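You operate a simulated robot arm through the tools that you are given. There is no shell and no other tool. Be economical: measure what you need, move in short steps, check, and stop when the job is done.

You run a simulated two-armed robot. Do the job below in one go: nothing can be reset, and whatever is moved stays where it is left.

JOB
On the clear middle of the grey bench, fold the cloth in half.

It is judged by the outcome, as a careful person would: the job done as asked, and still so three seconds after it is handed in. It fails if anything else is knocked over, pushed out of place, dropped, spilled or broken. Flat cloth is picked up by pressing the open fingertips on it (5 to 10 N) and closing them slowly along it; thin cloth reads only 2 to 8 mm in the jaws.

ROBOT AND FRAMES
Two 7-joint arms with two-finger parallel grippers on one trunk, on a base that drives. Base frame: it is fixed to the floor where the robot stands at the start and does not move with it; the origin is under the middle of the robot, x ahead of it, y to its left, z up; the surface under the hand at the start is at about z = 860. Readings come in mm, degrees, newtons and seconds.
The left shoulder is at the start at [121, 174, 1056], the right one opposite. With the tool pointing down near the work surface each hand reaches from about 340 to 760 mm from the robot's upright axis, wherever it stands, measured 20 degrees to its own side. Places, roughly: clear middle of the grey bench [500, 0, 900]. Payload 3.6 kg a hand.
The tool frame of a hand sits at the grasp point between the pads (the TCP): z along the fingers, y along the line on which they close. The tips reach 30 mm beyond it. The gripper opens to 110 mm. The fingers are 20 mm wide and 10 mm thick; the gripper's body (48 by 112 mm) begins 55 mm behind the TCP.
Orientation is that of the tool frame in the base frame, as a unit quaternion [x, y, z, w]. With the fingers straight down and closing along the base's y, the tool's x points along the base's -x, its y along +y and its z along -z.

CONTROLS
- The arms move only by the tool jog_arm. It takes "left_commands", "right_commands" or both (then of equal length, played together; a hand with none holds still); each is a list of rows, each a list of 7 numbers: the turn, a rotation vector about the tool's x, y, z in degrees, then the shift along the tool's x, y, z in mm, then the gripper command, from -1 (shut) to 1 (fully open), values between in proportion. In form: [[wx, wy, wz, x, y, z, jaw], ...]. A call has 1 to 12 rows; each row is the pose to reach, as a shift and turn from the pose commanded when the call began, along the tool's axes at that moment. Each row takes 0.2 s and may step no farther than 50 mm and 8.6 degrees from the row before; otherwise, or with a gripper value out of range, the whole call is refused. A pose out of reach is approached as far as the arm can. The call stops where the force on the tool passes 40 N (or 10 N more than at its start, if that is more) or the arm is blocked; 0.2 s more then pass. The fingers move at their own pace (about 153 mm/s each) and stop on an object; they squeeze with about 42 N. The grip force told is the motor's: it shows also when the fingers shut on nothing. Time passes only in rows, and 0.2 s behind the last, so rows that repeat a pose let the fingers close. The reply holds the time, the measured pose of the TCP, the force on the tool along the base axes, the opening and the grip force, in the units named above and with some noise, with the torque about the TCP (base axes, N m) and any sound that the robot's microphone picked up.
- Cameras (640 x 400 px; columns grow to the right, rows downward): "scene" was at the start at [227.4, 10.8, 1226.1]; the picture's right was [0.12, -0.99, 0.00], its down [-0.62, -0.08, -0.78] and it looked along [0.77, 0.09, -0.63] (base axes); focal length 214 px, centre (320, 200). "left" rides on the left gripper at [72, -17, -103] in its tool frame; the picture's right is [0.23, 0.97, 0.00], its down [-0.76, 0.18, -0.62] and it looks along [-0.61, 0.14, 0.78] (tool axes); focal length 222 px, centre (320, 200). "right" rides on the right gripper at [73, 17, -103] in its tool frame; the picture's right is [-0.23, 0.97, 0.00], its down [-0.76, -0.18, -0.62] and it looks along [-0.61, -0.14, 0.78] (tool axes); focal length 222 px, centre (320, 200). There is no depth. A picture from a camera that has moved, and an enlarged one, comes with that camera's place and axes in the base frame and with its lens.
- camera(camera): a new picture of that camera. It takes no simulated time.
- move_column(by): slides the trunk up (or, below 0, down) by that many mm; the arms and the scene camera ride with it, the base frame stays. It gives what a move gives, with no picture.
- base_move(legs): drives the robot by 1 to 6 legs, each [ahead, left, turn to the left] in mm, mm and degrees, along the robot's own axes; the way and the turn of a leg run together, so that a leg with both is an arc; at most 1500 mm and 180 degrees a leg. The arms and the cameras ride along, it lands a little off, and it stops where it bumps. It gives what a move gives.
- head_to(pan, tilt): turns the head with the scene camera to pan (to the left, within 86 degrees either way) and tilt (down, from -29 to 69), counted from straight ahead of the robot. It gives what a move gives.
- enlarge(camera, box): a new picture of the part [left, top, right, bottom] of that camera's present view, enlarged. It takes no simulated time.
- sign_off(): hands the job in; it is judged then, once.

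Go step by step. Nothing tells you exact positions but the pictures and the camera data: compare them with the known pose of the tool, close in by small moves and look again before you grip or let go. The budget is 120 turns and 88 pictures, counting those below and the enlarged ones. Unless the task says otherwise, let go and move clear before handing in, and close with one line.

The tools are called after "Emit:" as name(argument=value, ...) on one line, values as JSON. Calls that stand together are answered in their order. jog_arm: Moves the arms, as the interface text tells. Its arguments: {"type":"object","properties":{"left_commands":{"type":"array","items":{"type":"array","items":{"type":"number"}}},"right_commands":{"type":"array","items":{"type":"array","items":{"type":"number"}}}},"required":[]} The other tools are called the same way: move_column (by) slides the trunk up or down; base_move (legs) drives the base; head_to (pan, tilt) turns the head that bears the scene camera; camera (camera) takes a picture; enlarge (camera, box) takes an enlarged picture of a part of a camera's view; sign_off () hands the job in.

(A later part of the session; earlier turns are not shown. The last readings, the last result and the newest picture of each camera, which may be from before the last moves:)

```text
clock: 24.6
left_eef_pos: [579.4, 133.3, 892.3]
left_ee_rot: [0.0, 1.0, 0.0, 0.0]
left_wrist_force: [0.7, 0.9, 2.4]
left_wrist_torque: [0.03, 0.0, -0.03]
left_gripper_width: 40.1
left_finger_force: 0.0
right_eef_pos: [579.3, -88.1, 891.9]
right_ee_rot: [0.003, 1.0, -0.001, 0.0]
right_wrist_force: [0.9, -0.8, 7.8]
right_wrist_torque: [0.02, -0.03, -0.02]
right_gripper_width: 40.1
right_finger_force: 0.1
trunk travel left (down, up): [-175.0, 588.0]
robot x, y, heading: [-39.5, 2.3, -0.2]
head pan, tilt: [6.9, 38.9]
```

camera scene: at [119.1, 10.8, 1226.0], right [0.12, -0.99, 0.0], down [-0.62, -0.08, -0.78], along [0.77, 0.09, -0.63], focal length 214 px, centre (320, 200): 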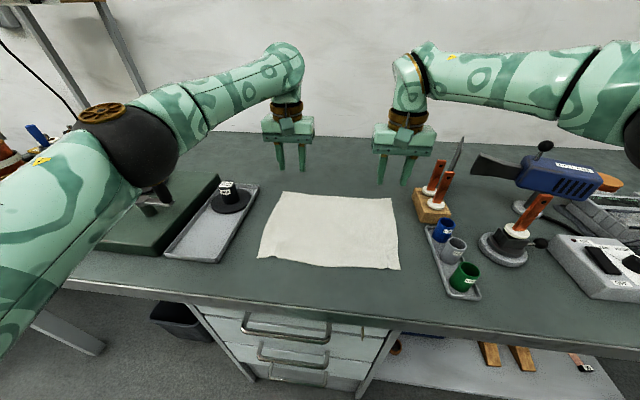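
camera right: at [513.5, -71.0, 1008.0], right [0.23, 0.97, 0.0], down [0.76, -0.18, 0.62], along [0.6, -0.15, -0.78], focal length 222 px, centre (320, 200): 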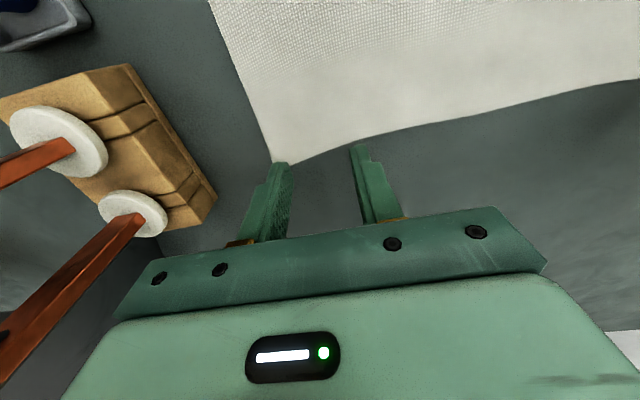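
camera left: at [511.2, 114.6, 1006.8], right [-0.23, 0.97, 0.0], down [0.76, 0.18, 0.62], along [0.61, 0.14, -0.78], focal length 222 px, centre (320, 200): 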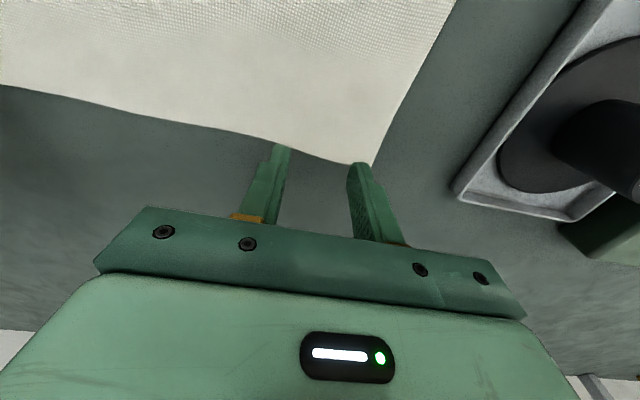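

Right is at 8 N and left at 2 N. I add a little on the left and close both slowly.

Emit:
jog_arm(left_commands=[[0, 0, 0, 0, 0, 0.6, -0.3], [0, 0, 0, 0, 0, 0.6, -0.36], [0, 0, 0, 0, 0, 0.6, -0.42], [0, 0, 0, 0, 0, 0.6, -0.48], [0, 0, 0, 0, 0, 0.6, -0.54], [0, 0, 0, 0, 0, 0.6, -0.6], [0, 0, 0, 0, 0, 0.6, -0.67], [0, 0, 0, 0, 0, 0.6, -0.74], [0, 0, 0, 0, 0, 0.6, -0.81], [0, 0, 0, 0, 0, 0.6, -0.88], [0, 0, 0, 0, 0, 0.6, -0.95], [0, 0, 0, 0, 0, 0.6, -1]], right_commands=[[0, 0, 0, 0, 0, 0, -0.3], [0, 0, 0, 0, 0, 0, -0.36], [0, 0, 0, 0, 0, 0, -0.42], [0, 0, 0, 0, 0, 0, -0.48], [0, 0, 0, 0, 0, 0, -0.54], [0, 0, 0, 0, 0, 0, -0.6], [0, 0, 0, 0, 0, 0, -0.67], [0, 0, 0, 0, 0, 0, -0.74], [0, 0, 0, 0, 0, 0, -0.81], [0, 0, 0, 0, 0, 0, -0.88], [0, 0, 0, 0, 0, 0, -0.95], [0, 0, 0, 0, 0, 0, -1]])

Emit:
camera(camera="left")

Emit:
camera(camera="right")

```text
clock: 27.2
left_eef_pos: [576.3, 131.6, 891.4]
left_ee_rot: [0.0, 1.0, 0.0, 0.002]
left_wrist_force: [0.1, -3.4, 12.1]
left_wrist_torque: [-0.06, -0.01, 0.03]
left_gripper_width: 2.2
left_finger_force: 42.3
right_eef_pos: [578.7, -88.7, 892.4]
right_ee_rot: [0.002, 1.0, -0.001, -0.001]
right_wrist_force: [-0.1, 2.8, 10.7]
right_wrist_torque: [0.18, 0.02, -0.04]
right_gripper_width: 0.2
right_finger_force: 38.1
trunk travel left (down, up): [-175.0, 588.0]
robot x, y, heading: [-40.4, 1.4, -0.0]
head pan, tilt: [6.9, 38.9]
```

```text
55 pictures are left
camera left: at [504.9, 114.5, 994.4], right [-0.23, 0.97, 0.0], down [0.76, 0.18, 0.63], along [0.61, 0.14, -0.78], focal length 222 px, centre (320, 200)
```

left: 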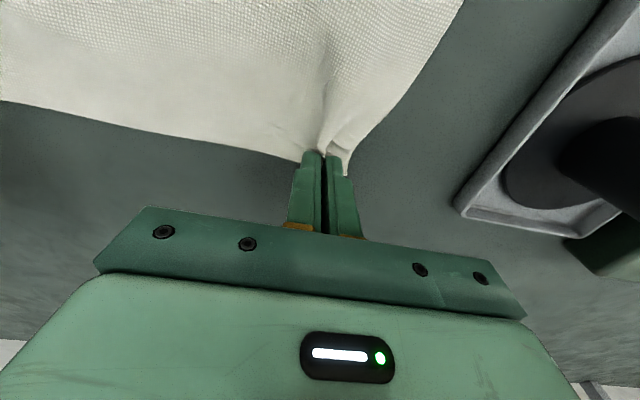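

```text
54 pictures are left
camera right: at [505.9, -69.4, 995.5], right [0.23, 0.97, 0.0], down [0.76, -0.18, 0.62], along [0.61, -0.15, -0.78], focal length 222 px, centre (320, 200)
```

right: 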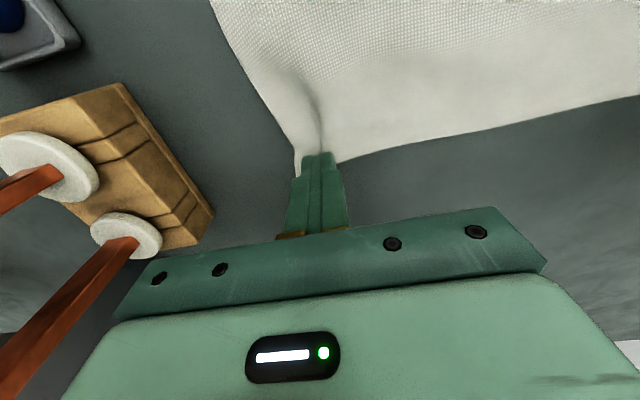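

The left gripped (2.2 mm) but the right closed on nothing. I re-open the right, shift it 7 mm onto the cloth, and press again.

Emit:
jog_arm(right_commands=[[0, 0, 0, 0, 0, 0, -0.8], [0, 0, 0, 0, 0, 0, -0.5], [0, 0, 0, 0, 0, 0, -0.27], [0, 0, 0, 0, 0, -8, -0.27], [0, 0, 0, 7, 2, -8, -0.27], [0, 0, 0, 7, 2, -3, -0.27], [0, 0, 0, 7, 2, 0, -0.27]])

Emit:
camera(camera="right")

```text
clock: 28.8
left_eef_pos: [578.4, 132.5, 891.9]
left_ee_rot: [0.001, 1.0, 0.0, 0.001]
left_wrist_force: [-3.5, 1.2, 17.3]
left_wrist_torque: [0.04, 0.12, 0.02]
left_gripper_width: 2.1
left_finger_force: 42.1
right_eef_pos: [571.2, -86.2, 892.9]
right_ee_rot: [0.002, 1.0, -0.001, 0.0]
right_wrist_force: [0.1, -0.8, 1.1]
right_wrist_torque: [-0.04, -0.02, 0.0]
right_gripper_width: 40.3
right_finger_force: 0.1
trunk travel left (down, up): [-175.0, 588.0]
robot x, y, heading: [-41.2, 2.5, 0.1]
head pan, tilt: [6.9, 38.9]
```

```text
53 pictures are left
camera right: at [499.0, -68.4, 995.6], right [0.23, 0.97, 0.0], down [0.76, -0.18, 0.62], along [0.6, -0.15, -0.78], focal length 222 px, centre (320, 200)
```

right: 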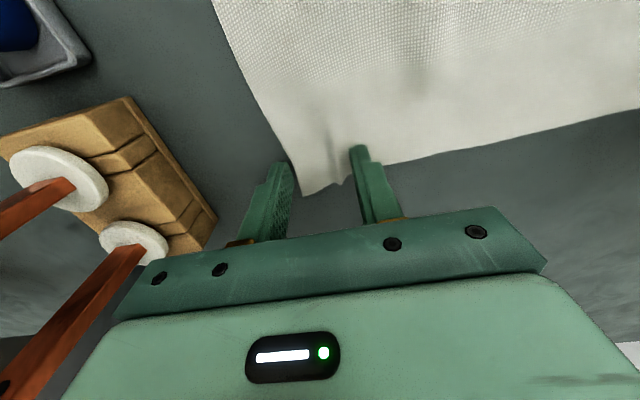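

The right corner has drawn inward, so the outer finger is just off the cloth. I shift the right hand 12 mm inward.

Emit:
jog_arm(right_commands=[[0, 0, 0, 0, 0, -8, -0.27], [0, 0, 0, 0, 12, -8, -0.27], [0, 0, 0, 0, 12, -3, -0.27], [0, 0, 0, 0, 12, 0.8, -0.27]])

Emit:
camera(camera="right")

```text
clock: 29.8
left_eef_pos: [576.4, 131.3, 891.9]
left_ee_rot: [0.0, 1.0, 0.001, 0.002]
left_wrist_force: [-2.9, 0.4, 16.9]
left_wrist_torque: [0.09, 0.06, 0.0]
left_gripper_width: 2.4
left_finger_force: 41.8
right_eef_pos: [572.2, -76.0, 891.0]
right_ee_rot: [0.003, 1.0, -0.001, 0.0]
right_wrist_force: [-0.8, -0.2, 2.3]
right_wrist_torque: [-0.01, 0.0, 0.01]
right_gripper_width: 39.7
right_finger_force: 0.1
trunk travel left (down, up): [-175.0, 588.0]
robot x, y, heading: [-38.2, -3.1, -0.1]
head pan, tilt: [6.9, 38.9]
```

```text
52 pictures are left
camera right: at [499.8, -56.8, 994.8], right [0.23, 0.97, 0.0], down [0.76, -0.18, 0.62], along [0.61, -0.15, -0.78], focal length 222 px, centre (320, 200)
```

right: 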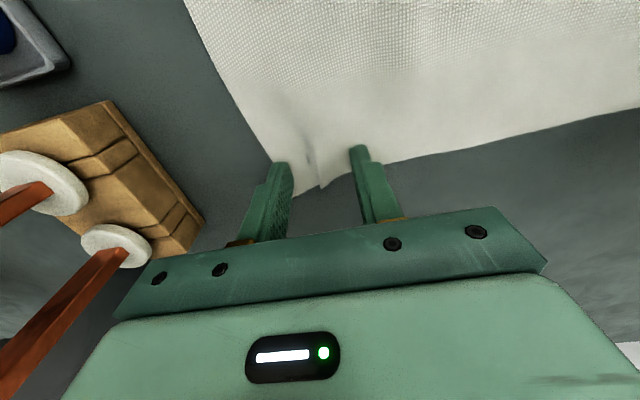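

Emit:
jog_arm(right_commands=[[0, 0, 0, 0, 0, 0.7, -0.3], [0, 0, 0, 0, 0, 0.7, -0.36], [0, 0, 0, 0, 0, 0.7, -0.42], [0, 0, 0, 0, 0, 0.7, -0.48], [0, 0, 0, 0, 0, 0.7, -0.54], [0, 0, 0, 0, 0, 0.7, -0.6], [0, 0, 0, 0, 0, 0.7, -0.67], [0, 0, 0, 0, 0, 0.7, -0.74], [0, 0, 0, 0, 0, 0.7, -0.81], [0, 0, 0, 0, 0, 0.7, -0.88], [0, 0, 0, 0, 0, 0.7, -0.95], [0, 0, 0, 0, 0, 0.7, -1]])

Emit:
camera(camera="right")

```text
clock: 32.4
left_eef_pos: [577.1, 132.1, 891.1]
left_ee_rot: [0.0, 1.0, -0.001, 0.001]
left_wrist_force: [1.4, -4.0, 9.6]
left_wrist_torque: [-0.14, -0.02, 0.05]
left_gripper_width: 2.1
left_finger_force: 42.2
right_eef_pos: [572.1, -75.2, 891.0]
right_ee_rot: [0.003, 1.0, -0.002, 0.0]
right_wrist_force: [0.2, 2.3, 16.6]
right_wrist_torque: [0.05, -0.07, -0.01]
right_gripper_width: 6.1
right_finger_force: 41.8
trunk travel left (down, up): [-175.0, 588.0]
robot x, y, heading: [-38.8, -0.5, -0.1]
head pan, tilt: [6.9, 38.9]
```

```text
51 pictures are left
camera right: at [499.2, -57.0, 994.5], right [0.23, 0.97, 0.0], down [0.76, -0.18, 0.62], along [0.61, -0.15, -0.78], focal length 222 px, centre (320, 200)
```

right: 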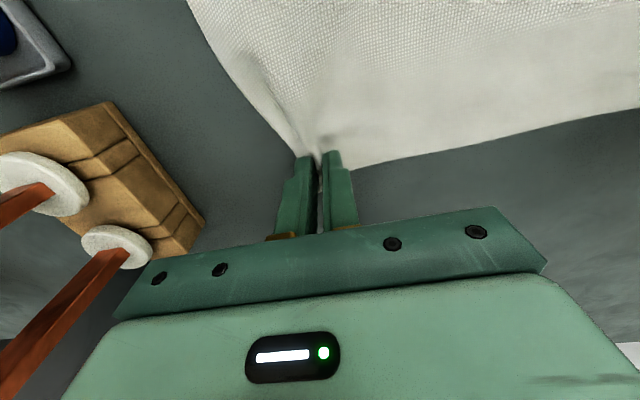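

Both hands now hold the far edge (2.1 and 6.1 mm). Next I lift and carry it up the arc while tilting the tips forward gradually.

Emit:
jog_arm(left_commands=[[0, -4, 0, 5.5, 0, -17.5, -1], [0, -8, 0, 12, 0, -33.5, -1], [0, -12, 0, 21, 0, -47.5, -1], [0, -16, 0, 33, 0, -61.5, -1], [0, -20, 0, 47, 0, -72.5, -1], [0, -24, 0, 63, 0, -81.5, -1], [0, -28, 0, 80, 0, -88, -1], [0, -32, 0, 98, 0, -90.5, -1]], right_commands=[[0, -4, 0, 5.5, 0, -17.5, -1], [0, -8, 0, 12, 0, -33.5, -1], [0, -12, 0, 21, 0, -47.5, -1], [0, -16, 0, 33, 0, -61.5, -1], [0, -20, 0, 47, 0, -72.5, -1], [0, -24, 0, 63, 0, -81.5, -1], [0, -28, 0, 80, 0, -88, -1], [0, -32, 0, 98, 0, -90.5, -1]])

Emit:
camera(camera="scene")

Emit:
camera(camera="right")

Emit:
camera(camera="left")

```text
clock: 34.2
left_eef_pos: [479.5, 134.4, 982.8]
left_ee_rot: [-0.001, 0.961, 0.0, 0.277]
left_wrist_force: [-0.1, -3.6, 0.5]
left_wrist_torque: [-0.13, -0.01, 0.0]
left_gripper_width: 2.2
left_finger_force: 42.3
right_eef_pos: [475.2, -74.2, 983.4]
right_ee_rot: [0.002, 0.961, -0.001, 0.275]
right_wrist_force: [0.0, 4.5, -0.4]
right_wrist_torque: [0.13, 0.04, 0.06]
right_gripper_width: 2.5
right_finger_force: 41.5
trunk travel left (down, up): [-175.0, 588.0]
robot x, y, heading: [-39.0, 1.1, -0.1]
head pan, tilt: [6.9, 38.9]
```

```text
50 pictures are left
camera scene: at [187.6, 10.5, 1226.3], right [0.12, -0.99, 0.0], down [-0.62, -0.08, -0.78], along [0.77, 0.09, -0.63], focal length 214 px, centre (320, 200)
```

scene: 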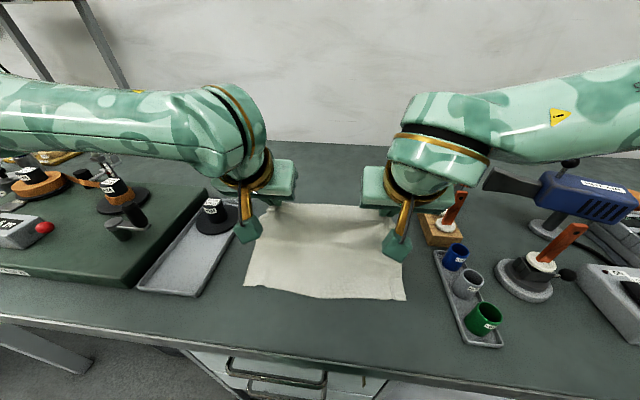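

```text
49 pictures are left
camera right: at [358.3, -55.5, 1032.0], right [0.2, 0.97, 0.12], down [0.32, -0.18, 0.93], along [0.93, -0.15, -0.34], focal length 222 px, centre (320, 200)
```

right: 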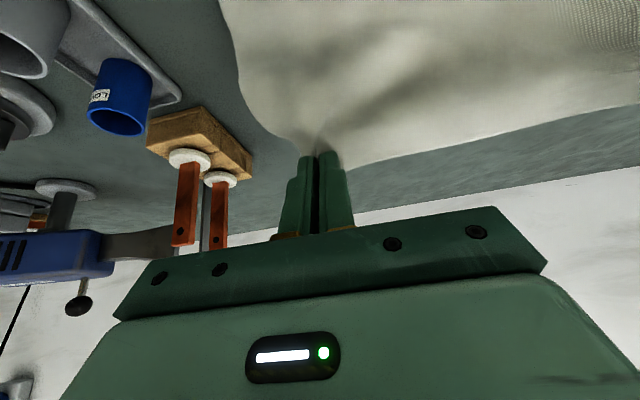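

```text
48 pictures are left
camera left: at [364.6, 116.8, 1030.9], right [-0.19, 0.97, -0.12], down [0.31, 0.18, 0.93], along [0.93, 0.14, -0.34], focal length 222 px, centre (320, 200)
```

left: 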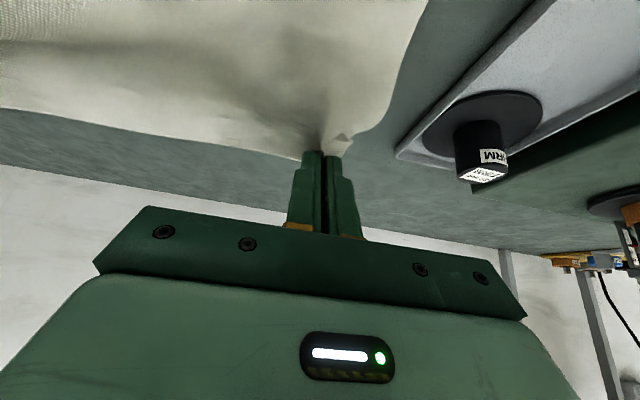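

Both grips hold with the flap upright. Driving the base back 60 mm carries the edge further over and makes room for the arms.

Emit:
base_move(legs=[[-55, 0, 0]])

```text
clock: 35.1
left_eef_pos: [425.0, 134.2, 983.3]
left_ee_rot: [0.0, 0.961, -0.001, 0.277]
left_wrist_force: [-0.2, -4.1, 0.2]
left_wrist_torque: [-0.12, -0.02, -0.01]
left_gripper_width: 2.0
left_finger_force: 42.4
right_eef_pos: [419.0, -75.3, 984.1]
right_ee_rot: [0.002, 0.961, -0.002, 0.275]
right_wrist_force: [-0.3, 3.0, 0.4]
right_wrist_torque: [0.12, 0.0, 0.07]
right_gripper_width: 2.2
right_finger_force: 41.5
trunk travel left (down, up): [-175.0, 588.0]
robot x, y, heading: [-95.4, 0.4, -0.1]
head pan, tilt: [6.9, 38.9]
```

Emit:
jog_arm(left_commands=[[0, -8, 0, 12, 0, 3, -1], [0, -16, 0, 24, 0, 6, -1], [0, -20, 0, 43, 0, 9, -1], [0, -24, 0, 61, 0, 12, -1]], right_commands=[[0, -8, 0, 11, 0, 3, -1], [0, -16, 0, 22, 0, 6, -1], [0, -20, 0, 40, 0, 10, -1], [0, -24, 0, 57, 0, 14, -1]])

Emit:
camera(camera="scene")

Emit:
camera(camera="left")

```text
clock: 36.1
left_eef_pos: [397.6, 124.5, 936.9]
left_ee_rot: [-0.001, 0.883, -0.001, 0.47]
left_wrist_force: [0.3, 0.2, 0.8]
left_wrist_torque: [0.0, 0.0, 0.0]
left_gripper_width: 2.1
left_finger_force: 42.4
left hand out of reach, approached as far as the arm can: row 4
right_eef_pos: [381.4, -72.8, 938.2]
right_ee_rot: [0.003, 0.884, -0.002, 0.468]
right_wrist_force: [0.4, 0.1, -0.8]
right_wrist_torque: [-0.03, -0.02, 0.01]
right_gripper_width: 2.3
right_finger_force: 42.1
trunk travel left (down, up): [-175.0, 588.0]
robot x, y, heading: [-94.4, 0.4, -0.1]
head pan, tilt: [6.9, 38.9]
```

```text
47 pictures are left
camera scene: at [133.9, 10.8, 1225.9], right [0.12, -0.99, 0.0], down [-0.62, -0.08, -0.78], along [0.77, 0.09, -0.63], focal length 214 px, centre (320, 200)
```

scene: 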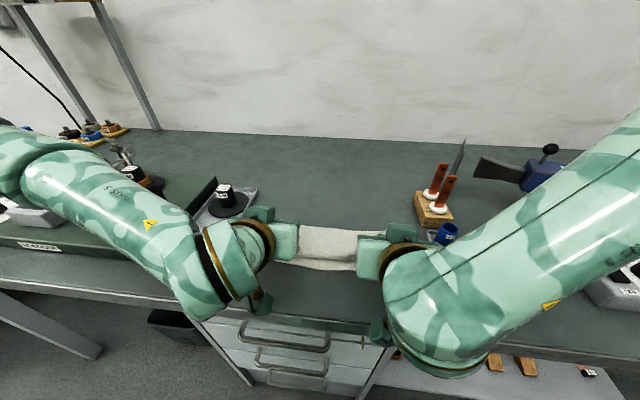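

```text
46 pictures are left
camera left: at [271.6, 106.6, 934.2], right [-0.13, 0.97, -0.19], down [-0.09, 0.18, 0.98], along [0.99, 0.14, 0.07], focal length 222 px, centre (320, 200)
```

left: 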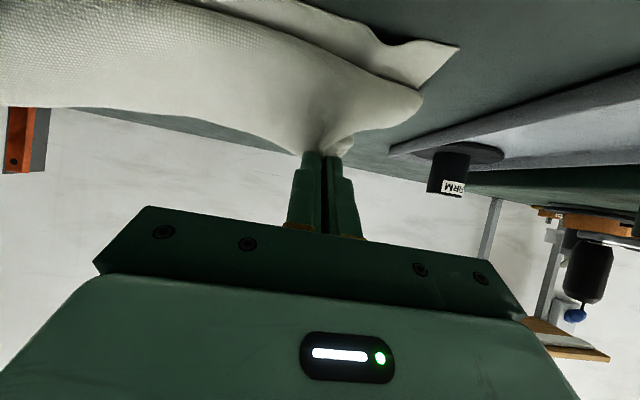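

The tilt reached 56° and the flap is curling over as it should. I lower both hands about 25 mm, then back the base a little more.

Emit:
jog_arm(left_commands=[[0, 0, 0, 10, 3, 7, -1], [0, 0, 0, 20.7, 6, 14, -1]], right_commands=[[0, 0, 0, 7, -3, 12, -1], [0, 0, 0, 14, -5, 23.9, -1]])

Emit:
base_move(legs=[[-35, 0, 0]])

Emit:
camera(camera="left")

Emit:
camera(camera="right")

Emit:
camera(camera="scene")

```text
clock: 36.7
left_eef_pos: [398.0, 131.5, 912.8]
left_ee_rot: [0.001, 0.883, -0.002, 0.47]
left_wrist_force: [0.0, -5.0, -0.7]
left_wrist_torque: [-0.14, -0.02, -0.11]
left_gripper_width: 2.2
left_finger_force: 42.2
right_eef_pos: [393.3, -78.8, 914.8]
right_ee_rot: [0.001, 0.884, -0.001, 0.468]
right_wrist_force: [-0.2, 5.3, -0.6]
right_wrist_torque: [0.08, 0.0, 0.13]
right_gripper_width: 2.1
right_finger_force: 42.0
trunk travel left (down, up): [-175.0, 588.0]
robot x, y, heading: [-93.6, -2.8, 0.1]
head pan, tilt: [6.9, 38.9]
```

```text
clock: 37.6
left_eef_pos: [361.2, 130.9, 914.3]
left_ee_rot: [0.0, 0.882, -0.001, 0.471]
left_wrist_force: [0.2, -5.5, 1.3]
left_wrist_torque: [-0.14, -0.01, -0.14]
left_gripper_width: 1.8
left_finger_force: 42.0
right_eef_pos: [356.2, -78.0, 915.4]
right_ee_rot: [0.002, 0.883, -0.002, 0.469]
right_wrist_force: [-1.5, 6.4, -0.2]
right_wrist_torque: [0.11, 0.0, 0.18]
right_gripper_width: 2.0
right_finger_force: 42.0
trunk travel left (down, up): [-175.0, 588.0]
robot x, y, heading: [-132.1, 0.2, 0.0]
head pan, tilt: [6.9, 38.9]
```

```text
45 pictures are left
camera left: at [235.0, 113.6, 911.6], right [-0.13, 0.97, -0.19], down [-0.09, 0.18, 0.98], along [0.99, 0.14, 0.07], focal length 222 px, centre (320, 200)
```

left: 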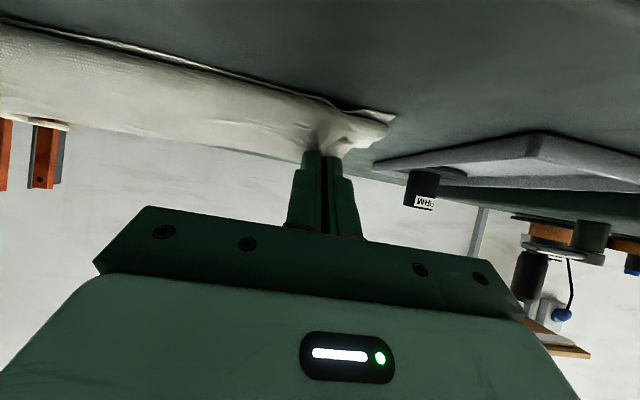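

```text
44 pictures are left
camera right: at [229.3, -60.3, 913.2], right [0.13, 0.97, 0.19], down [-0.09, -0.18, 0.98], along [0.99, -0.15, 0.06], focal length 222 px, centre (320, 200)
```

right: 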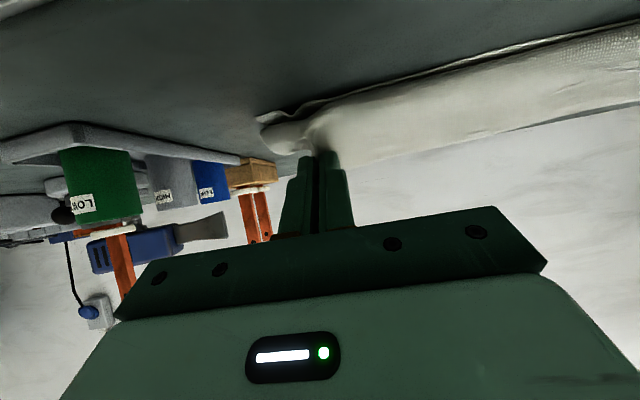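

```text
43 pictures are left
camera scene: at [95.6, 10.7, 1226.5], right [0.12, -0.99, 0.0], down [-0.62, -0.08, -0.78], along [0.77, 0.09, -0.63], focal length 214 px, centre (320, 200)
```

scene: 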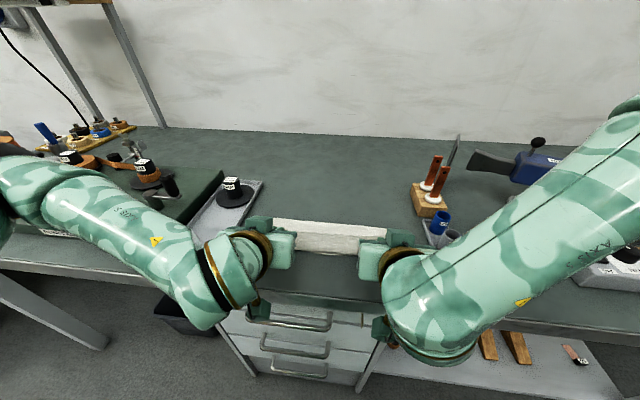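

The flap's front is close to aligning with the bottom layer's near edge. I lower the held edge to just above the bottom layer with a little more tilt.

Emit:
jog_arm(left_commands=[[0, -2, 0, 7, 0, 2, -1], [0, -4, 0, 14, 0, 4, -1], [0, -6, 0, 22, 0, 6, -1], [0, -8, 0, 28.8, 0, 7.4, -1]], right_commands=[[0, -2, 0, 6, 0, 4, -1], [0, -4, 0, 12, 0, 8, -1], [0, -6, 0, 18, 0, 13, -1], [0, -8, 0, 23.5, 0, 17, -1]])

Emit:
camera(camera="left")

Emit:
camera(camera="right")

Emit:
enlarge(camera="scene", box=[220, 170, 440, 310])

```text
clock: 38.6
left_eef_pos: [355.9, 127.7, 885.1]
left_ee_rot: [-0.001, 0.846, 0.0, 0.533]
left_wrist_force: [1.4, 0.4, 10.9]
left_wrist_torque: [-0.01, -0.23, 0.0]
left_gripper_width: 2.4
left_finger_force: 42.2
left hand out of reach, approached as far as the arm can: row 1, 2, 3, 4
right_eef_pos: [357.9, -78.2, 886.8]
right_ee_rot: [0.003, 0.849, -0.003, 0.529]
right_wrist_force: [0.4, 1.5, 1.2]
right_wrist_torque: [0.01, -0.03, 0.01]
right_gripper_width: 1.8
right_finger_force: 41.7
trunk travel left (down, up): [-175.0, 588.0]
robot x, y, heading: [-127.5, 1.7, -0.3]
head pan, tilt: [6.9, 38.9]
```

```text
42 pictures are left
camera left: at [232.9, 109.9, 864.3], right [-0.1, 0.97, -0.21], down [-0.23, 0.18, 0.96], along [0.97, 0.14, 0.21], focal length 222 px, centre (320, 200)
```

left: 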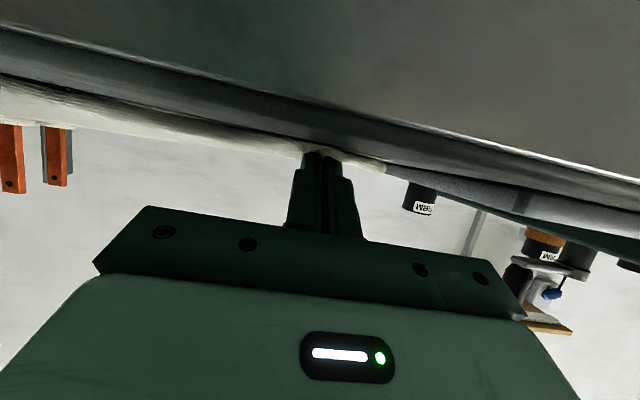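

```text
41 pictures are left
camera right: at [232.6, -58.6, 868.4], right [0.11, 0.97, 0.2], down [-0.23, -0.17, 0.96], along [0.97, -0.15, 0.2], focal length 222 px, centre (320, 200)
```

right: 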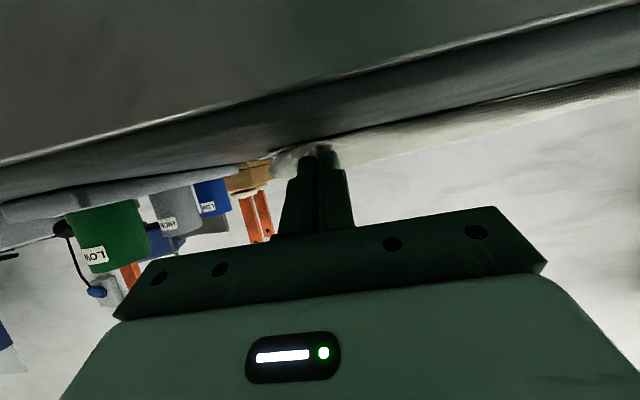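

```text
2.86 times, centred on (330, 240) of scene
camera zoom: at [96.6, 10.8, 1226.4], right [0.12, -0.99, 0.0], down [-0.62, -0.08, -0.78], along [0.77, 0.09, -0.63], focal length 613 px, centre (291, 86)
```

zoom: 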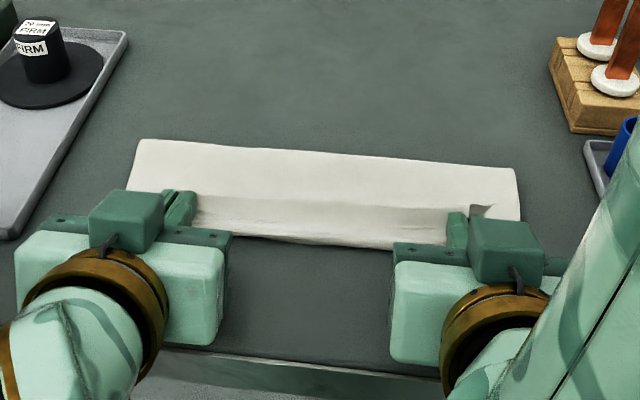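

The strip beyond the pinch still flops back over the top layer, so the hands need more rotation, ideally past 90°. I lift a bit toward +x and test how far the tilt goes, with light sideways tension.

Emit:
jog_arm(left_commands=[[0, -4, 0, -12, 1, 4, -1], [0, -8, 0, -24, 2, 8, -1], [0, -12, 0, -35, 3, 12, -1], [0, -16, 0, -46.5, 4, 16, -1]], right_commands=[[0, -4, 0, -11, -1, 4, -1], [0, -8, 0, -22, -2, 8, -1], [0, -12, 0, -33, -3, 12, -1], [0, -16, 0, -43.9, -4, 15, -1]])

Emit:
enlarge(camera="scene", box=[220, 170, 440, 310])

```text
clock: 39.6
left_eef_pos: [389.2, 131.6, 917.8]
left_ee_rot: [0.001, 0.767, -0.001, 0.642]
left_wrist_force: [-18.7, -0.3, -1.3]
left_wrist_torque: [0.0, 1.19, -0.13]
left_gripper_width: 2.1
left_finger_force: 41.7
right_eef_pos: [392.8, -61.5, 955.1]
right_ee_rot: [0.007, 0.772, -0.01, 0.636]
right_wrist_force: [0.0, 1.0, -0.4]
right_wrist_torque: [0.03, 0.0, -0.04]
right_gripper_width: 2.3
right_finger_force: 42.5
right hand out of reach, approached as far as the arm can: row 1, 2, 3, 4
trunk travel left (down, up): [-175.0, 588.0]
robot x, y, heading: [-131.8, -3.9, -0.2]
head pan, tilt: [6.9, 38.9]
```

```text
2.86 times, centred on (330, 240) of scene
camera zoom: at [94.6, 10.1, 1226.6], right [0.12, -0.99, 0.0], down [-0.62, -0.08, -0.78], along [0.77, 0.09, -0.63], focal length 613 px, centre (291, 86)
```

zoom: 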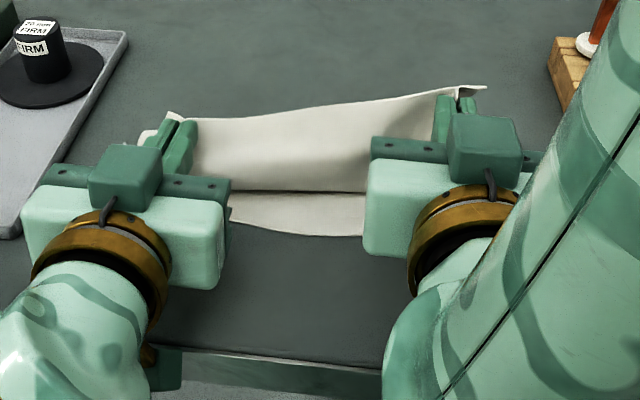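

The left hand's lower side is brushing the bench front edge at this tilt. I raise it, shift both hands forward to the top of the arc, then back the base to gain room.

Emit:
jog_arm(left_commands=[[0, 0, 0, -19.7, 0, -3.5, -1], [0, 0, 0, -38, 0, 13.6, -1], [0, 0, 0, -43, 0, 43, -1], [0, 0, 0, -48, 0, 72.7, -1]], right_commands=[[0, 0, 0, 0, -4, 0, -1], [0, 0, 0, -4, -8, 20, -1], [0, 0, 0, -9, -12, 48, -1], [0, 0, 0, -15, -16, 76.5, -1]])

Emit:
base_move(legs=[[-75, 0, 0]])

Emit:
camera(camera="scene")

```text
clock: 40.6
left_eef_pos: [474.0, 132.3, 951.5]
left_ee_rot: [-0.001, 0.766, 0.001, 0.642]
left_wrist_force: [0.4, -0.9, -0.4]
left_wrist_torque: [0.0, 0.03, 0.03]
left_gripper_width: 1.9
left_finger_force: 42.2
right_eef_pos: [462.9, -36.6, 980.4]
right_ee_rot: [0.003, 0.77, -0.005, 0.638]
right_wrist_force: [1.3, 0.0, 0.0]
right_wrist_torque: [0.01, -0.02, 0.01]
right_gripper_width: 2.3
right_finger_force: 41.5
right hand out of reach, approached as far as the arm can: row 1, 2, 3, 4
trunk travel left (down, up): [-175.0, 588.0]
robot x, y, heading: [-132.4, -1.4, 0.0]
head pan, tilt: [6.9, 38.9]
```

```text
clock: 41.6
left_eef_pos: [396.6, 132.8, 953.0]
left_ee_rot: [-0.001, 0.766, 0.0, 0.643]
left_wrist_force: [0.0, 0.1, -0.1]
left_wrist_torque: [0.01, 0.0, 0.03]
left_gripper_width: 2.1
left_finger_force: 41.4
right_eef_pos: [384.6, -36.5, 981.4]
right_ee_rot: [0.003, 0.769, -0.004, 0.639]
right_wrist_force: [0.0, 0.6, 0.0]
right_wrist_torque: [-0.01, 0.0, 0.01]
right_gripper_width: 2.1
right_finger_force: 42.1
trunk travel left (down, up): [-175.0, 588.0]
robot x, y, heading: [-205.5, 0.5, 0.0]
head pan, tilt: [6.9, 38.9]
```

```text
38 pictures are left
camera scene: at [20.7, 10.9, 1226.4], right [0.12, -0.99, 0.0], down [-0.62, -0.08, -0.78], along [0.77, 0.09, -0.63], focal length 214 px, centre (320, 200)
```

scene: 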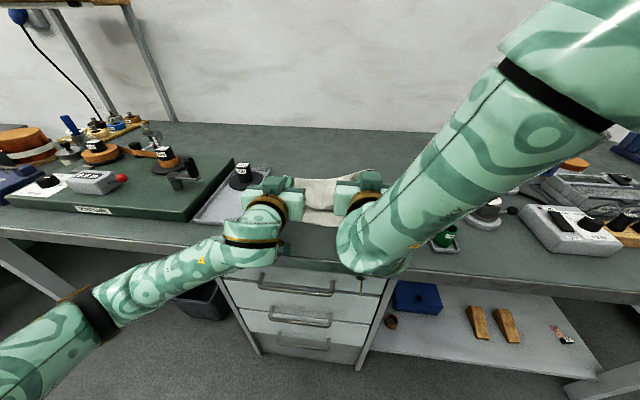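

The right arm is cramped by the tilt and has drifted inward. With the base farther back I try bringing it out to y≈−78 and level with the left.

Emit:
jog_arm(right_commands=[[0, 0, 0, 0, -10, 5, -1], [0, 0, 0, 5, -20, 15, -1], [0, 0, 0, 10, -30, 25, -1], [0, 0, 0, 15, -40, 35, -1]], left_commands=[[0, 0, 0, 0, 0, 5, -1], [0, 0, 0, 0, 0, 12, -1], [0, 0, 0, 0, 0, 20, -1], [0, 0, 0, 0, 0, 25, -1]])

```text
clock: 42.6
left_eef_pos: [422.8, 133.1, 947.2]
left_ee_rot: [-0.001, 0.766, 0.001, 0.642]
left_wrist_force: [0.4, -0.6, 0.3]
left_wrist_torque: [0.0, 0.0, 0.01]
left_gripper_width: 1.9
left_finger_force: 42.3
right_eef_pos: [398.5, -37.4, 986.6]
right_ee_rot: [0.004, 0.771, -0.006, 0.637]
right_wrist_force: [0.1, -0.4, -0.5]
right_wrist_torque: [0.0, 0.0, -0.05]
right_gripper_width: 2.2
right_finger_force: 42.6
right hand out of reach, approached as far as the arm can: row 1, 2, 3, 4
trunk travel left (down, up): [-175.0, 588.0]
robot x, y, heading: [-205.6, -4.9, 0.1]
head pan, tilt: [6.9, 38.9]
```

Emit:
jog_arm(right_commands=[[0, 5, 0, 0, -6, 3, -1], [0, 10, 0, 0, -14, 6, -1], [0, 15, 0, 4, -24, 10, -1], [0, 20, 0, 10, -34, 14, -1], [0, 20, 0, 20, -40, 18, -1]])

Emit:
camera(camera="scene")

Emit:
camera(camera="right")

```text
clock: 43.8
left_eef_pos: [422.0, 131.8, 946.4]
left_ee_rot: [-0.001, 0.766, -0.001, 0.643]
left_wrist_force: [-0.8, -7.4, 1.2]
left_wrist_torque: [-0.16, 0.0, -0.25]
left_gripper_width: 2.1
left_finger_force: 42.3
right_eef_pos: [411.0, -77.3, 962.2]
right_ee_rot: [0.004, 0.869, -0.004, 0.495]
right_wrist_force: [0.6, 8.2, -0.8]
right_wrist_torque: [0.13, -0.02, 0.25]
right_gripper_width: 2.5
right_finger_force: 42.1
trunk travel left (down, up): [-175.0, 588.0]
robot x, y, heading: [-206.4, -0.8, 0.2]
head pan, tilt: [6.9, 38.9]
```

```text
37 pictures are left
camera scene: at [22.4, 10.8, 1226.0], right [0.12, -0.99, 0.0], down [-0.62, -0.08, -0.78], along [0.77, 0.09, -0.63], focal length 214 px, centre (320, 200)
```

scene: 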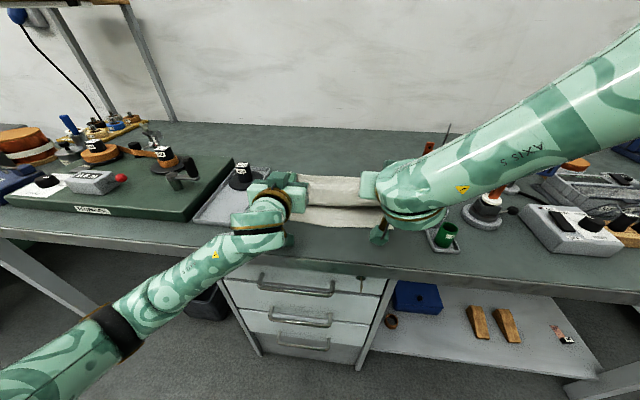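

```text
36 pictures are left
camera right: at [284.5, -59.3, 953.0], right [0.12, 0.97, 0.19], down [-0.15, -0.17, 0.97], along [0.98, -0.15, 0.12], focal length 222 px, centre (320, 200)
```

right: 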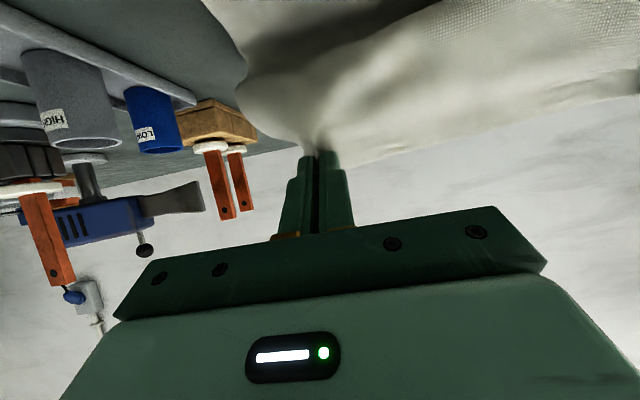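

The right hand is back at y −77 with 59° of tilt and light tension. I take a close look at the held edge.

Emit:
enlarge(camera="scene", box=[240, 150, 420, 260])

Emit:
camera(camera="left")

```text
3.56 times, centred on (330, 205) of scene
camera zoom: at [22.4, 10.8, 1226.0], right [0.12, -0.99, 0.0], down [-0.62, -0.08, -0.78], along [0.77, 0.09, -0.63], focal length 763 px, centre (284, 182)
```

zoom: 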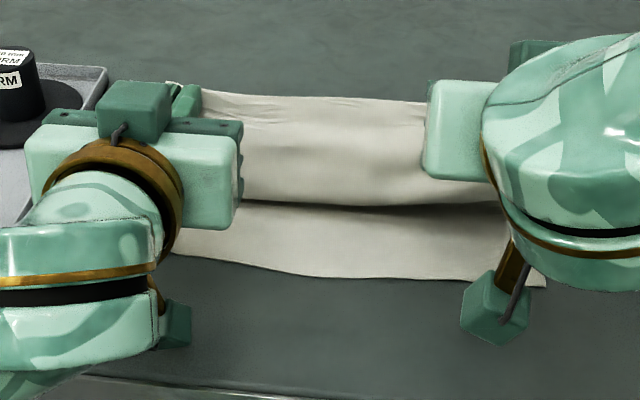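

```text
34 pictures are left
camera left: at [308.5, 114.4, 893.3], right [-0.04, 0.97, -0.23], down [-0.48, 0.18, 0.86], along [0.88, 0.14, 0.46], focal length 222 px, centre (320, 200)
```

left: 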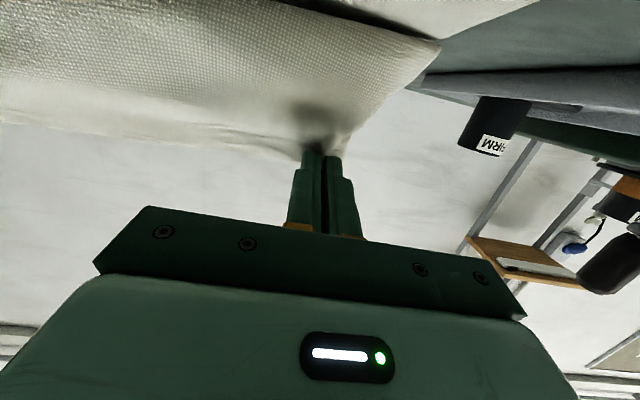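

The turned-back strip came mainly from slack: my descent let the flap bulge. I go back to the top of the arc so the bottom layer settles flat, then redo the descent on a taut radius.

Emit:
jog_arm(left_commands=[[0, 4, 0, -7, 0, 10, -1], [0, 8, 0, -14, 0, 20, -1], [0, 12, 0, -21, 0, 30, -1], [0, 16, 0, -27.5, 0, 40.8, -1], [0, 16, 0, -27.5, 0, 40.8, -1]], right_commands=[[0, 0, 0, -9, 0, 12, -1], [0, 0, 0, -17, 0, 24, -1], [0, 0, 0, -26, 0, 35, -1], [0, 0, 0, -34.2, 0, 46, -1], [0, 0, 0, -34.2, 0, 46, -1]])

Emit:
enlarge(camera="scene", box=[230, 130, 430, 260])

```text
clock: 45.0
left_eef_pos: [466.9, 133.1, 965.5]
left_ee_rot: [-0.001, 0.848, 0.0, 0.53]
left_wrist_force: [-0.9, -12.0, 0.5]
left_wrist_torque: [-0.26, -0.03, -0.28]
left_gripper_width: 2.0
left_finger_force: 41.8
right_eef_pos: [464.9, -80.2, 969.6]
right_ee_rot: [0.003, 0.869, -0.004, 0.495]
right_wrist_force: [-0.6, 13.2, -0.5]
right_wrist_torque: [0.19, 0.01, 0.39]
right_gripper_width: 2.2
right_finger_force: 41.8
trunk travel left (down, up): [-175.0, 588.0]
robot x, y, heading: [-205.8, -0.5, 0.1]
head pan, tilt: [6.9, 38.9]
```

```text
3.08 times, centred on (330, 195) of scene
camera zoom: at [22.0, 11.0, 1226.1], right [0.12, -0.99, 0.0], down [-0.62, -0.08, -0.78], along [0.77, 0.09, -0.63], focal length 660 px, centre (289, 215)
```

zoom: 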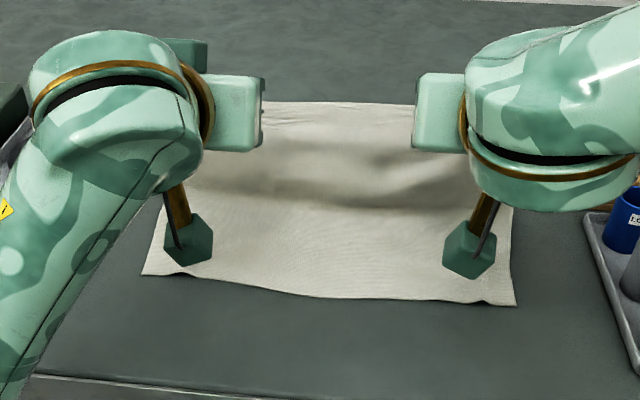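

The flap is upright and taut again with the bottom layer flat. I go over along a true ~95 mm arc about the x≈478 fold line.

Emit:
jog_arm(left_commands=[[0, 0, 0, 6.9, -2, -23.3, -1], [0, 0, 0, 23, -2, -42.7, -1], [0, 0, 0, 42.6, -2, -57.7, -1], [0, 0, 0, 66, -2, -66.9, -1], [0, 0, 0, 82, -2, -69, -1], [0, 0, 0, 98.6, -2, -68.8, -1]], right_commands=[[0, 0, 0, 9.1, 2, -21.3, -1], [0, 0, 0, 26, 2, -38, -1], [0, 0, 0, 46.2, 2, -50.5, -1], [0, 0, 0, 69.5, 2, -56.4, -1], [0, 0, 0, 86.1, 2, -57, -1], [0, 0, 0, 102, 2, -54.5, -1]])

Emit:
enlarge(camera="scene", box=[230, 130, 430, 260])

Emit:
camera(camera="left")

```text
clock: 46.4
left_eef_pos: [360.6, 131.5, 909.3]
left_ee_rot: [-0.001, 0.848, 0.0, 0.531]
left_wrist_force: [0.2, -5.5, 0.2]
left_wrist_torque: [-0.12, -0.01, -0.1]
left_gripper_width: 1.9
left_finger_force: 42.1
right_eef_pos: [364.5, -77.3, 907.6]
right_ee_rot: [0.004, 0.869, -0.004, 0.496]
right_wrist_force: [-0.8, 5.1, -1.0]
right_wrist_torque: [0.06, -0.02, 0.12]
right_gripper_width: 2.3
right_finger_force: 42.0
trunk travel left (down, up): [-175.0, 588.0]
robot x, y, heading: [-204.6, -3.9, 0.0]
head pan, tilt: [6.9, 38.9]
```

```text
3.08 times, centred on (330, 195) of scene
camera zoom: at [22.1, 10.9, 1226.1], right [0.12, -0.99, 0.0], down [-0.62, -0.08, -0.78], along [0.77, 0.09, -0.63], focal length 660 px, centre (289, 215)
```

zoom: 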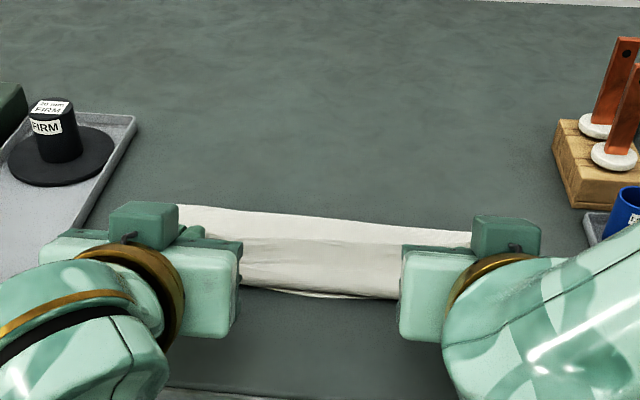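

```text
31 pictures are left
camera left: at [237.3, 113.4, 889.1], right [-0.1, 0.97, -0.2], down [-0.23, 0.18, 0.96], along [0.97, 0.14, 0.2], focal length 222 px, centre (320, 200)
```

left: 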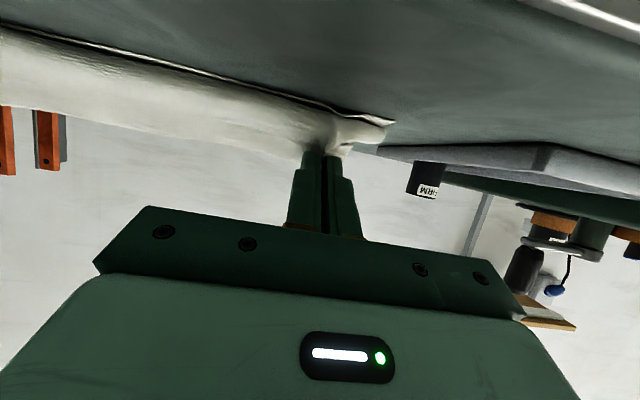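

The fold sits near x≈462 and the slack bulges forward under the fingertips. I draw the held edge toward me, low over the bench, to unroll that bulge.

Emit:
jog_arm(left_commands=[[0, 0, 0, 8, 0, -5.5, -1], [0, 0, 0, 16, 0, -11, -1], [0, 0, 0, 23.5, 0, -16.3, -1]], right_commands=[[0, 0, 0, 8, 0, -5, -1], [0, 0, 0, 16, 0, -10, -1], [0, 0, 0, 24.8, 0, -14.4, -1]])

Emit:
enlarge(camera="scene", box=[230, 150, 430, 280])

```text
clock: 47.2
left_eef_pos: [335.0, 131.1, 895.4]
left_ee_rot: [-0.001, 0.848, 0.0, 0.53]
left_wrist_force: [0.1, -2.5, -0.2]
left_wrist_torque: [-0.06, -0.02, -0.09]
left_gripper_width: 1.9
left_finger_force: 42.2
right_eef_pos: [340.8, -76.8, 894.5]
right_ee_rot: [0.005, 0.868, -0.005, 0.497]
right_wrist_force: [0.1, 2.5, -0.6]
right_wrist_torque: [0.07, 0.02, 0.07]
right_gripper_width: 2.0
right_finger_force: 41.6
trunk travel left (down, up): [-175.0, 588.0]
robot x, y, heading: [-205.6, 1.7, 0.0]
head pan, tilt: [6.9, 38.9]
```

```text
3.08 times, centred on (330, 215) of scene
camera zoom: at [21.7, 11.0, 1226.2], right [0.12, -0.99, 0.0], down [-0.62, -0.08, -0.78], along [0.77, 0.09, -0.63], focal length 660 px, centre (289, 154)
```

zoom: 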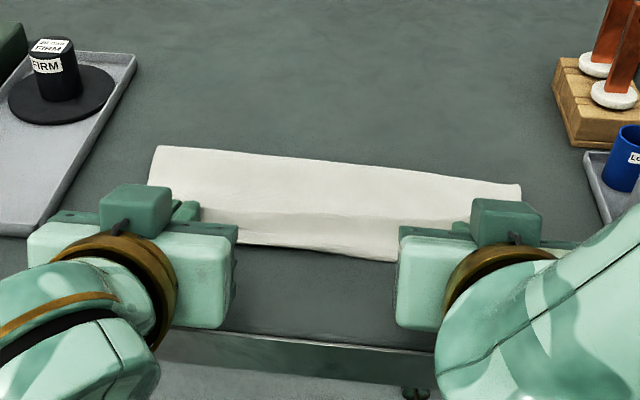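

Pulling just drags the fold line with it. Instead I move the held edge back to about x≈412, so the fold can roll out to the halfway line. I also reduce the tilt so nothing touches the bench front.

Emit:
jog_arm(left_commands=[[0, 8, 0, -34.8, 1, 14.2, -1], [0, 16, 0, -39.9, 2, 36.2, -1], [0, 16, 0, -30, 2, 44, -1], [0, 16, 0, -21.8, 2, 50.2, -1]], right_commands=[[0, 6, 0, -35.8, -1, 11.3, -1], [0, 11.3, 0, -42.2, -2, 31.9, -1], [0, 11.3, 0, -33, -2, 40, -1], [0, 11.3, 0, -25.7, -2, 46.3, -1]])

Emit:
enlarge(camera="scene", box=[230, 150, 430, 280])

```text
clock: 47.7
left_eef_pos: [369.4, 147.7, 911.5]
left_ee_rot: [0.017, 0.878, 0.037, 0.476]
left_wrist_force: [0.6, -21.0, 0.6]
left_wrist_torque: [-0.5, -0.05, -0.52]
left_gripper_width: 2.0
left_finger_force: 42.2
right_eef_pos: [369.1, -71.2, 917.0]
right_ee_rot: [-0.008, 0.892, 0.004, 0.452]
right_wrist_force: [-1.2, 21.3, -0.4]
right_wrist_torque: [0.35, 0.01, 0.51]
right_gripper_width: 2.1
right_finger_force: 41.5
trunk travel left (down, up): [-175.0, 588.0]
robot x, y, heading: [-206.3, -1.4, 0.4]
head pan, tilt: [6.9, 38.9]
stopped in row 2 (right hand): the force on the tool passed its limit at 42 N (the readings are from after the stop); the commanded pose is now the measured one
```

```text
3.08 times, centred on (330, 215) of scene
camera zoom: at [22.2, 11.2, 1226.0], right [0.12, -0.99, 0.0], down [-0.62, -0.08, -0.78], along [0.77, 0.09, -0.63], focal length 660 px, centre (289, 154)
```

zoom: 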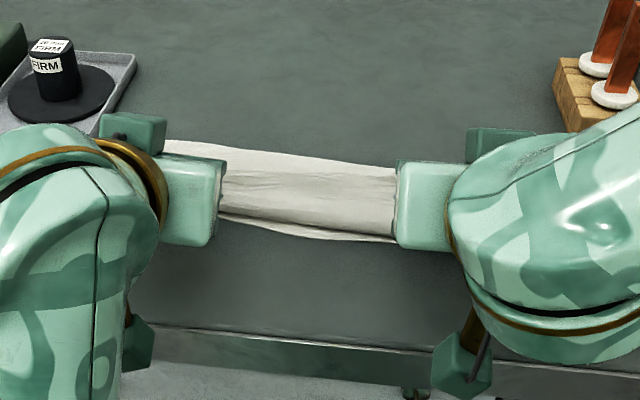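

A sideways tension spike stopped the move because the left drifted outward. I relax it and continue gently in smaller steps.

Emit:
jog_arm(left_commands=[[0, 0, 0, 0, -8, 0, -1], [0, 0, 0, 0, -16, 0, -1], [0, 2, 0, 1, -16, 7, -1], [0, 4, 0, 2, -16, 14, -1], [0, 6, 0, 3, -16, 21, -1], [0, 8, 0, 3.7, -16, 27.4, -1]], right_commands=[[0, 0, 0, 0, -2, 0, -1], [0, 0, 0, 0, -4, 0, -1], [0, 1, 0, 1, -4, 9, -1], [0, 2, 0, 2, -4, 18, -1], [0, 4, 0, 3, -4, 26, -1], [0, 5, 0, 4.7, -4, 34.3, -1]])

Emit:
enlarge(camera="scene", box=[230, 150, 430, 280])

```text
clock: 48.5
left_eef_pos: [375.0, 148.1, 908.2]
left_ee_rot: [0.03, 0.878, 0.066, 0.473]
left_wrist_force: [-0.6, -25.0, 1.3]
left_wrist_torque: [-0.59, -0.02, -0.62]
left_gripper_width: 2.1
left_finger_force: 42.4
right_eef_pos: [371.4, -72.0, 913.2]
right_ee_rot: [-0.014, 0.894, 0.01, 0.447]
right_wrist_force: [0.6, 24.5, -1.8]
right_wrist_torque: [0.45, 0.04, 0.65]
right_gripper_width: 2.4
right_finger_force: 42.3
trunk travel left (down, up): [-175.0, 588.0]
robot x, y, heading: [-205.5, -0.3, 0.0]
head pan, tilt: [6.9, 38.9]
stopped in row 3 (right hand): the force on the tool passed its limit at 44 N (the readings are from after the stop); the commanded pose is now the measured one
```

```text
3.08 times, centred on (330, 215) of scene
camera zoom: at [22.3, 11.0, 1226.0], right [0.12, -0.99, 0.0], down [-0.62, -0.08, -0.78], along [0.77, 0.09, -0.63], focal length 660 px, centre (289, 154)
```

zoom: 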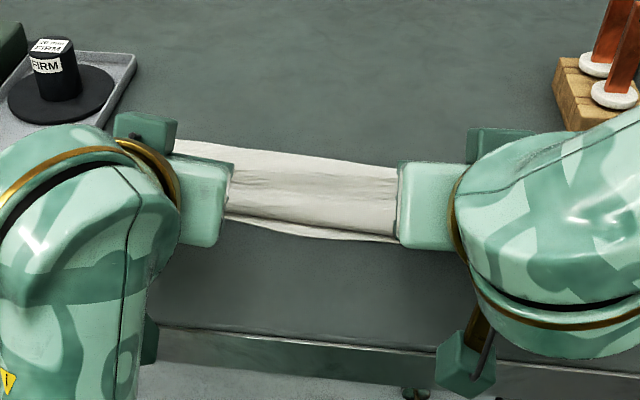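

Emit:
jog_arm(right_commands=[[0, 0, 0, 0, 4, 0, -1], [0, 0, 0, 0, 8, 0, -1], [0, 0, 0, 0, 12, 0, -1]])

Emit:
camera(camera="scene")

```text
clock: 49.2
left_eef_pos: [374.2, 151.1, 906.7]
left_ee_rot: [0.025, 0.879, 0.071, 0.471]
left_wrist_force: [-0.1, -15.3, 0.9]
left_wrist_torque: [-0.36, -0.01, -0.39]
left_gripper_width: 2.2
left_finger_force: 42.3
right_eef_pos: [370.8, -64.8, 912.9]
right_ee_rot: [-0.009, 0.894, 0.005, 0.447]
right_wrist_force: [-0.9, 15.5, -1.3]
right_wrist_torque: [0.29, 0.01, 0.38]
right_gripper_width: 2.2
right_finger_force: 41.8
trunk travel left (down, up): [-175.0, 588.0]
robot x, y, heading: [-203.9, -1.9, 0.1]
head pan, tilt: [6.9, 38.9]
```

```text
27 pictures are left
camera scene: at [22.1, 10.8, 1226.1], right [0.12, -0.99, 0.0], down [-0.62, -0.08, -0.78], along [0.77, 0.09, -0.63], focal length 214 px, centre (320, 200)
```

scene: 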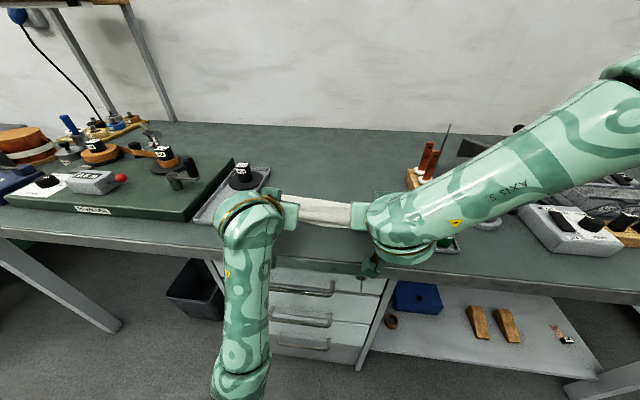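

The left arm has swung to a different elbow posture, and it is clear of things. I test a small inward move of the left hand alone.

Emit:
jog_arm(left_commands=[[0, 0, 0, 0, -3, 0, -1], [0, 0, 0, 0, -6, 0, -1], [0, 0, 0, 0, -9, 0, -1], [0, 0, 0, 0, -12, 0, -1]])

```text
clock: 50.3
left_eef_pos: [382.3, 160.1, 907.1]
left_ee_rot: [0.038, 0.869, 0.107, 0.482]
left_wrist_force: [-1.6, -24.5, 1.1]
left_wrist_torque: [-0.56, 0.01, -0.6]
left_gripper_width: 2.3
left_finger_force: 41.8
right_eef_pos: [369.9, -57.5, 914.2]
right_ee_rot: [-0.018, 0.894, 0.014, 0.447]
right_wrist_force: [0.7, 23.8, -1.7]
right_wrist_torque: [0.4, 0.01, 0.62]
right_gripper_width: 2.2
right_finger_force: 42.2
trunk travel left (down, up): [-175.0, 588.0]
robot x, y, heading: [-207.6, -1.7, 0.2]
head pan, tilt: [6.9, 38.9]
stopped in row 4 (right hand): the force on the tool passed its limit at 41 N (the readings are from after the stop); the commanded pose is now the measured one
```

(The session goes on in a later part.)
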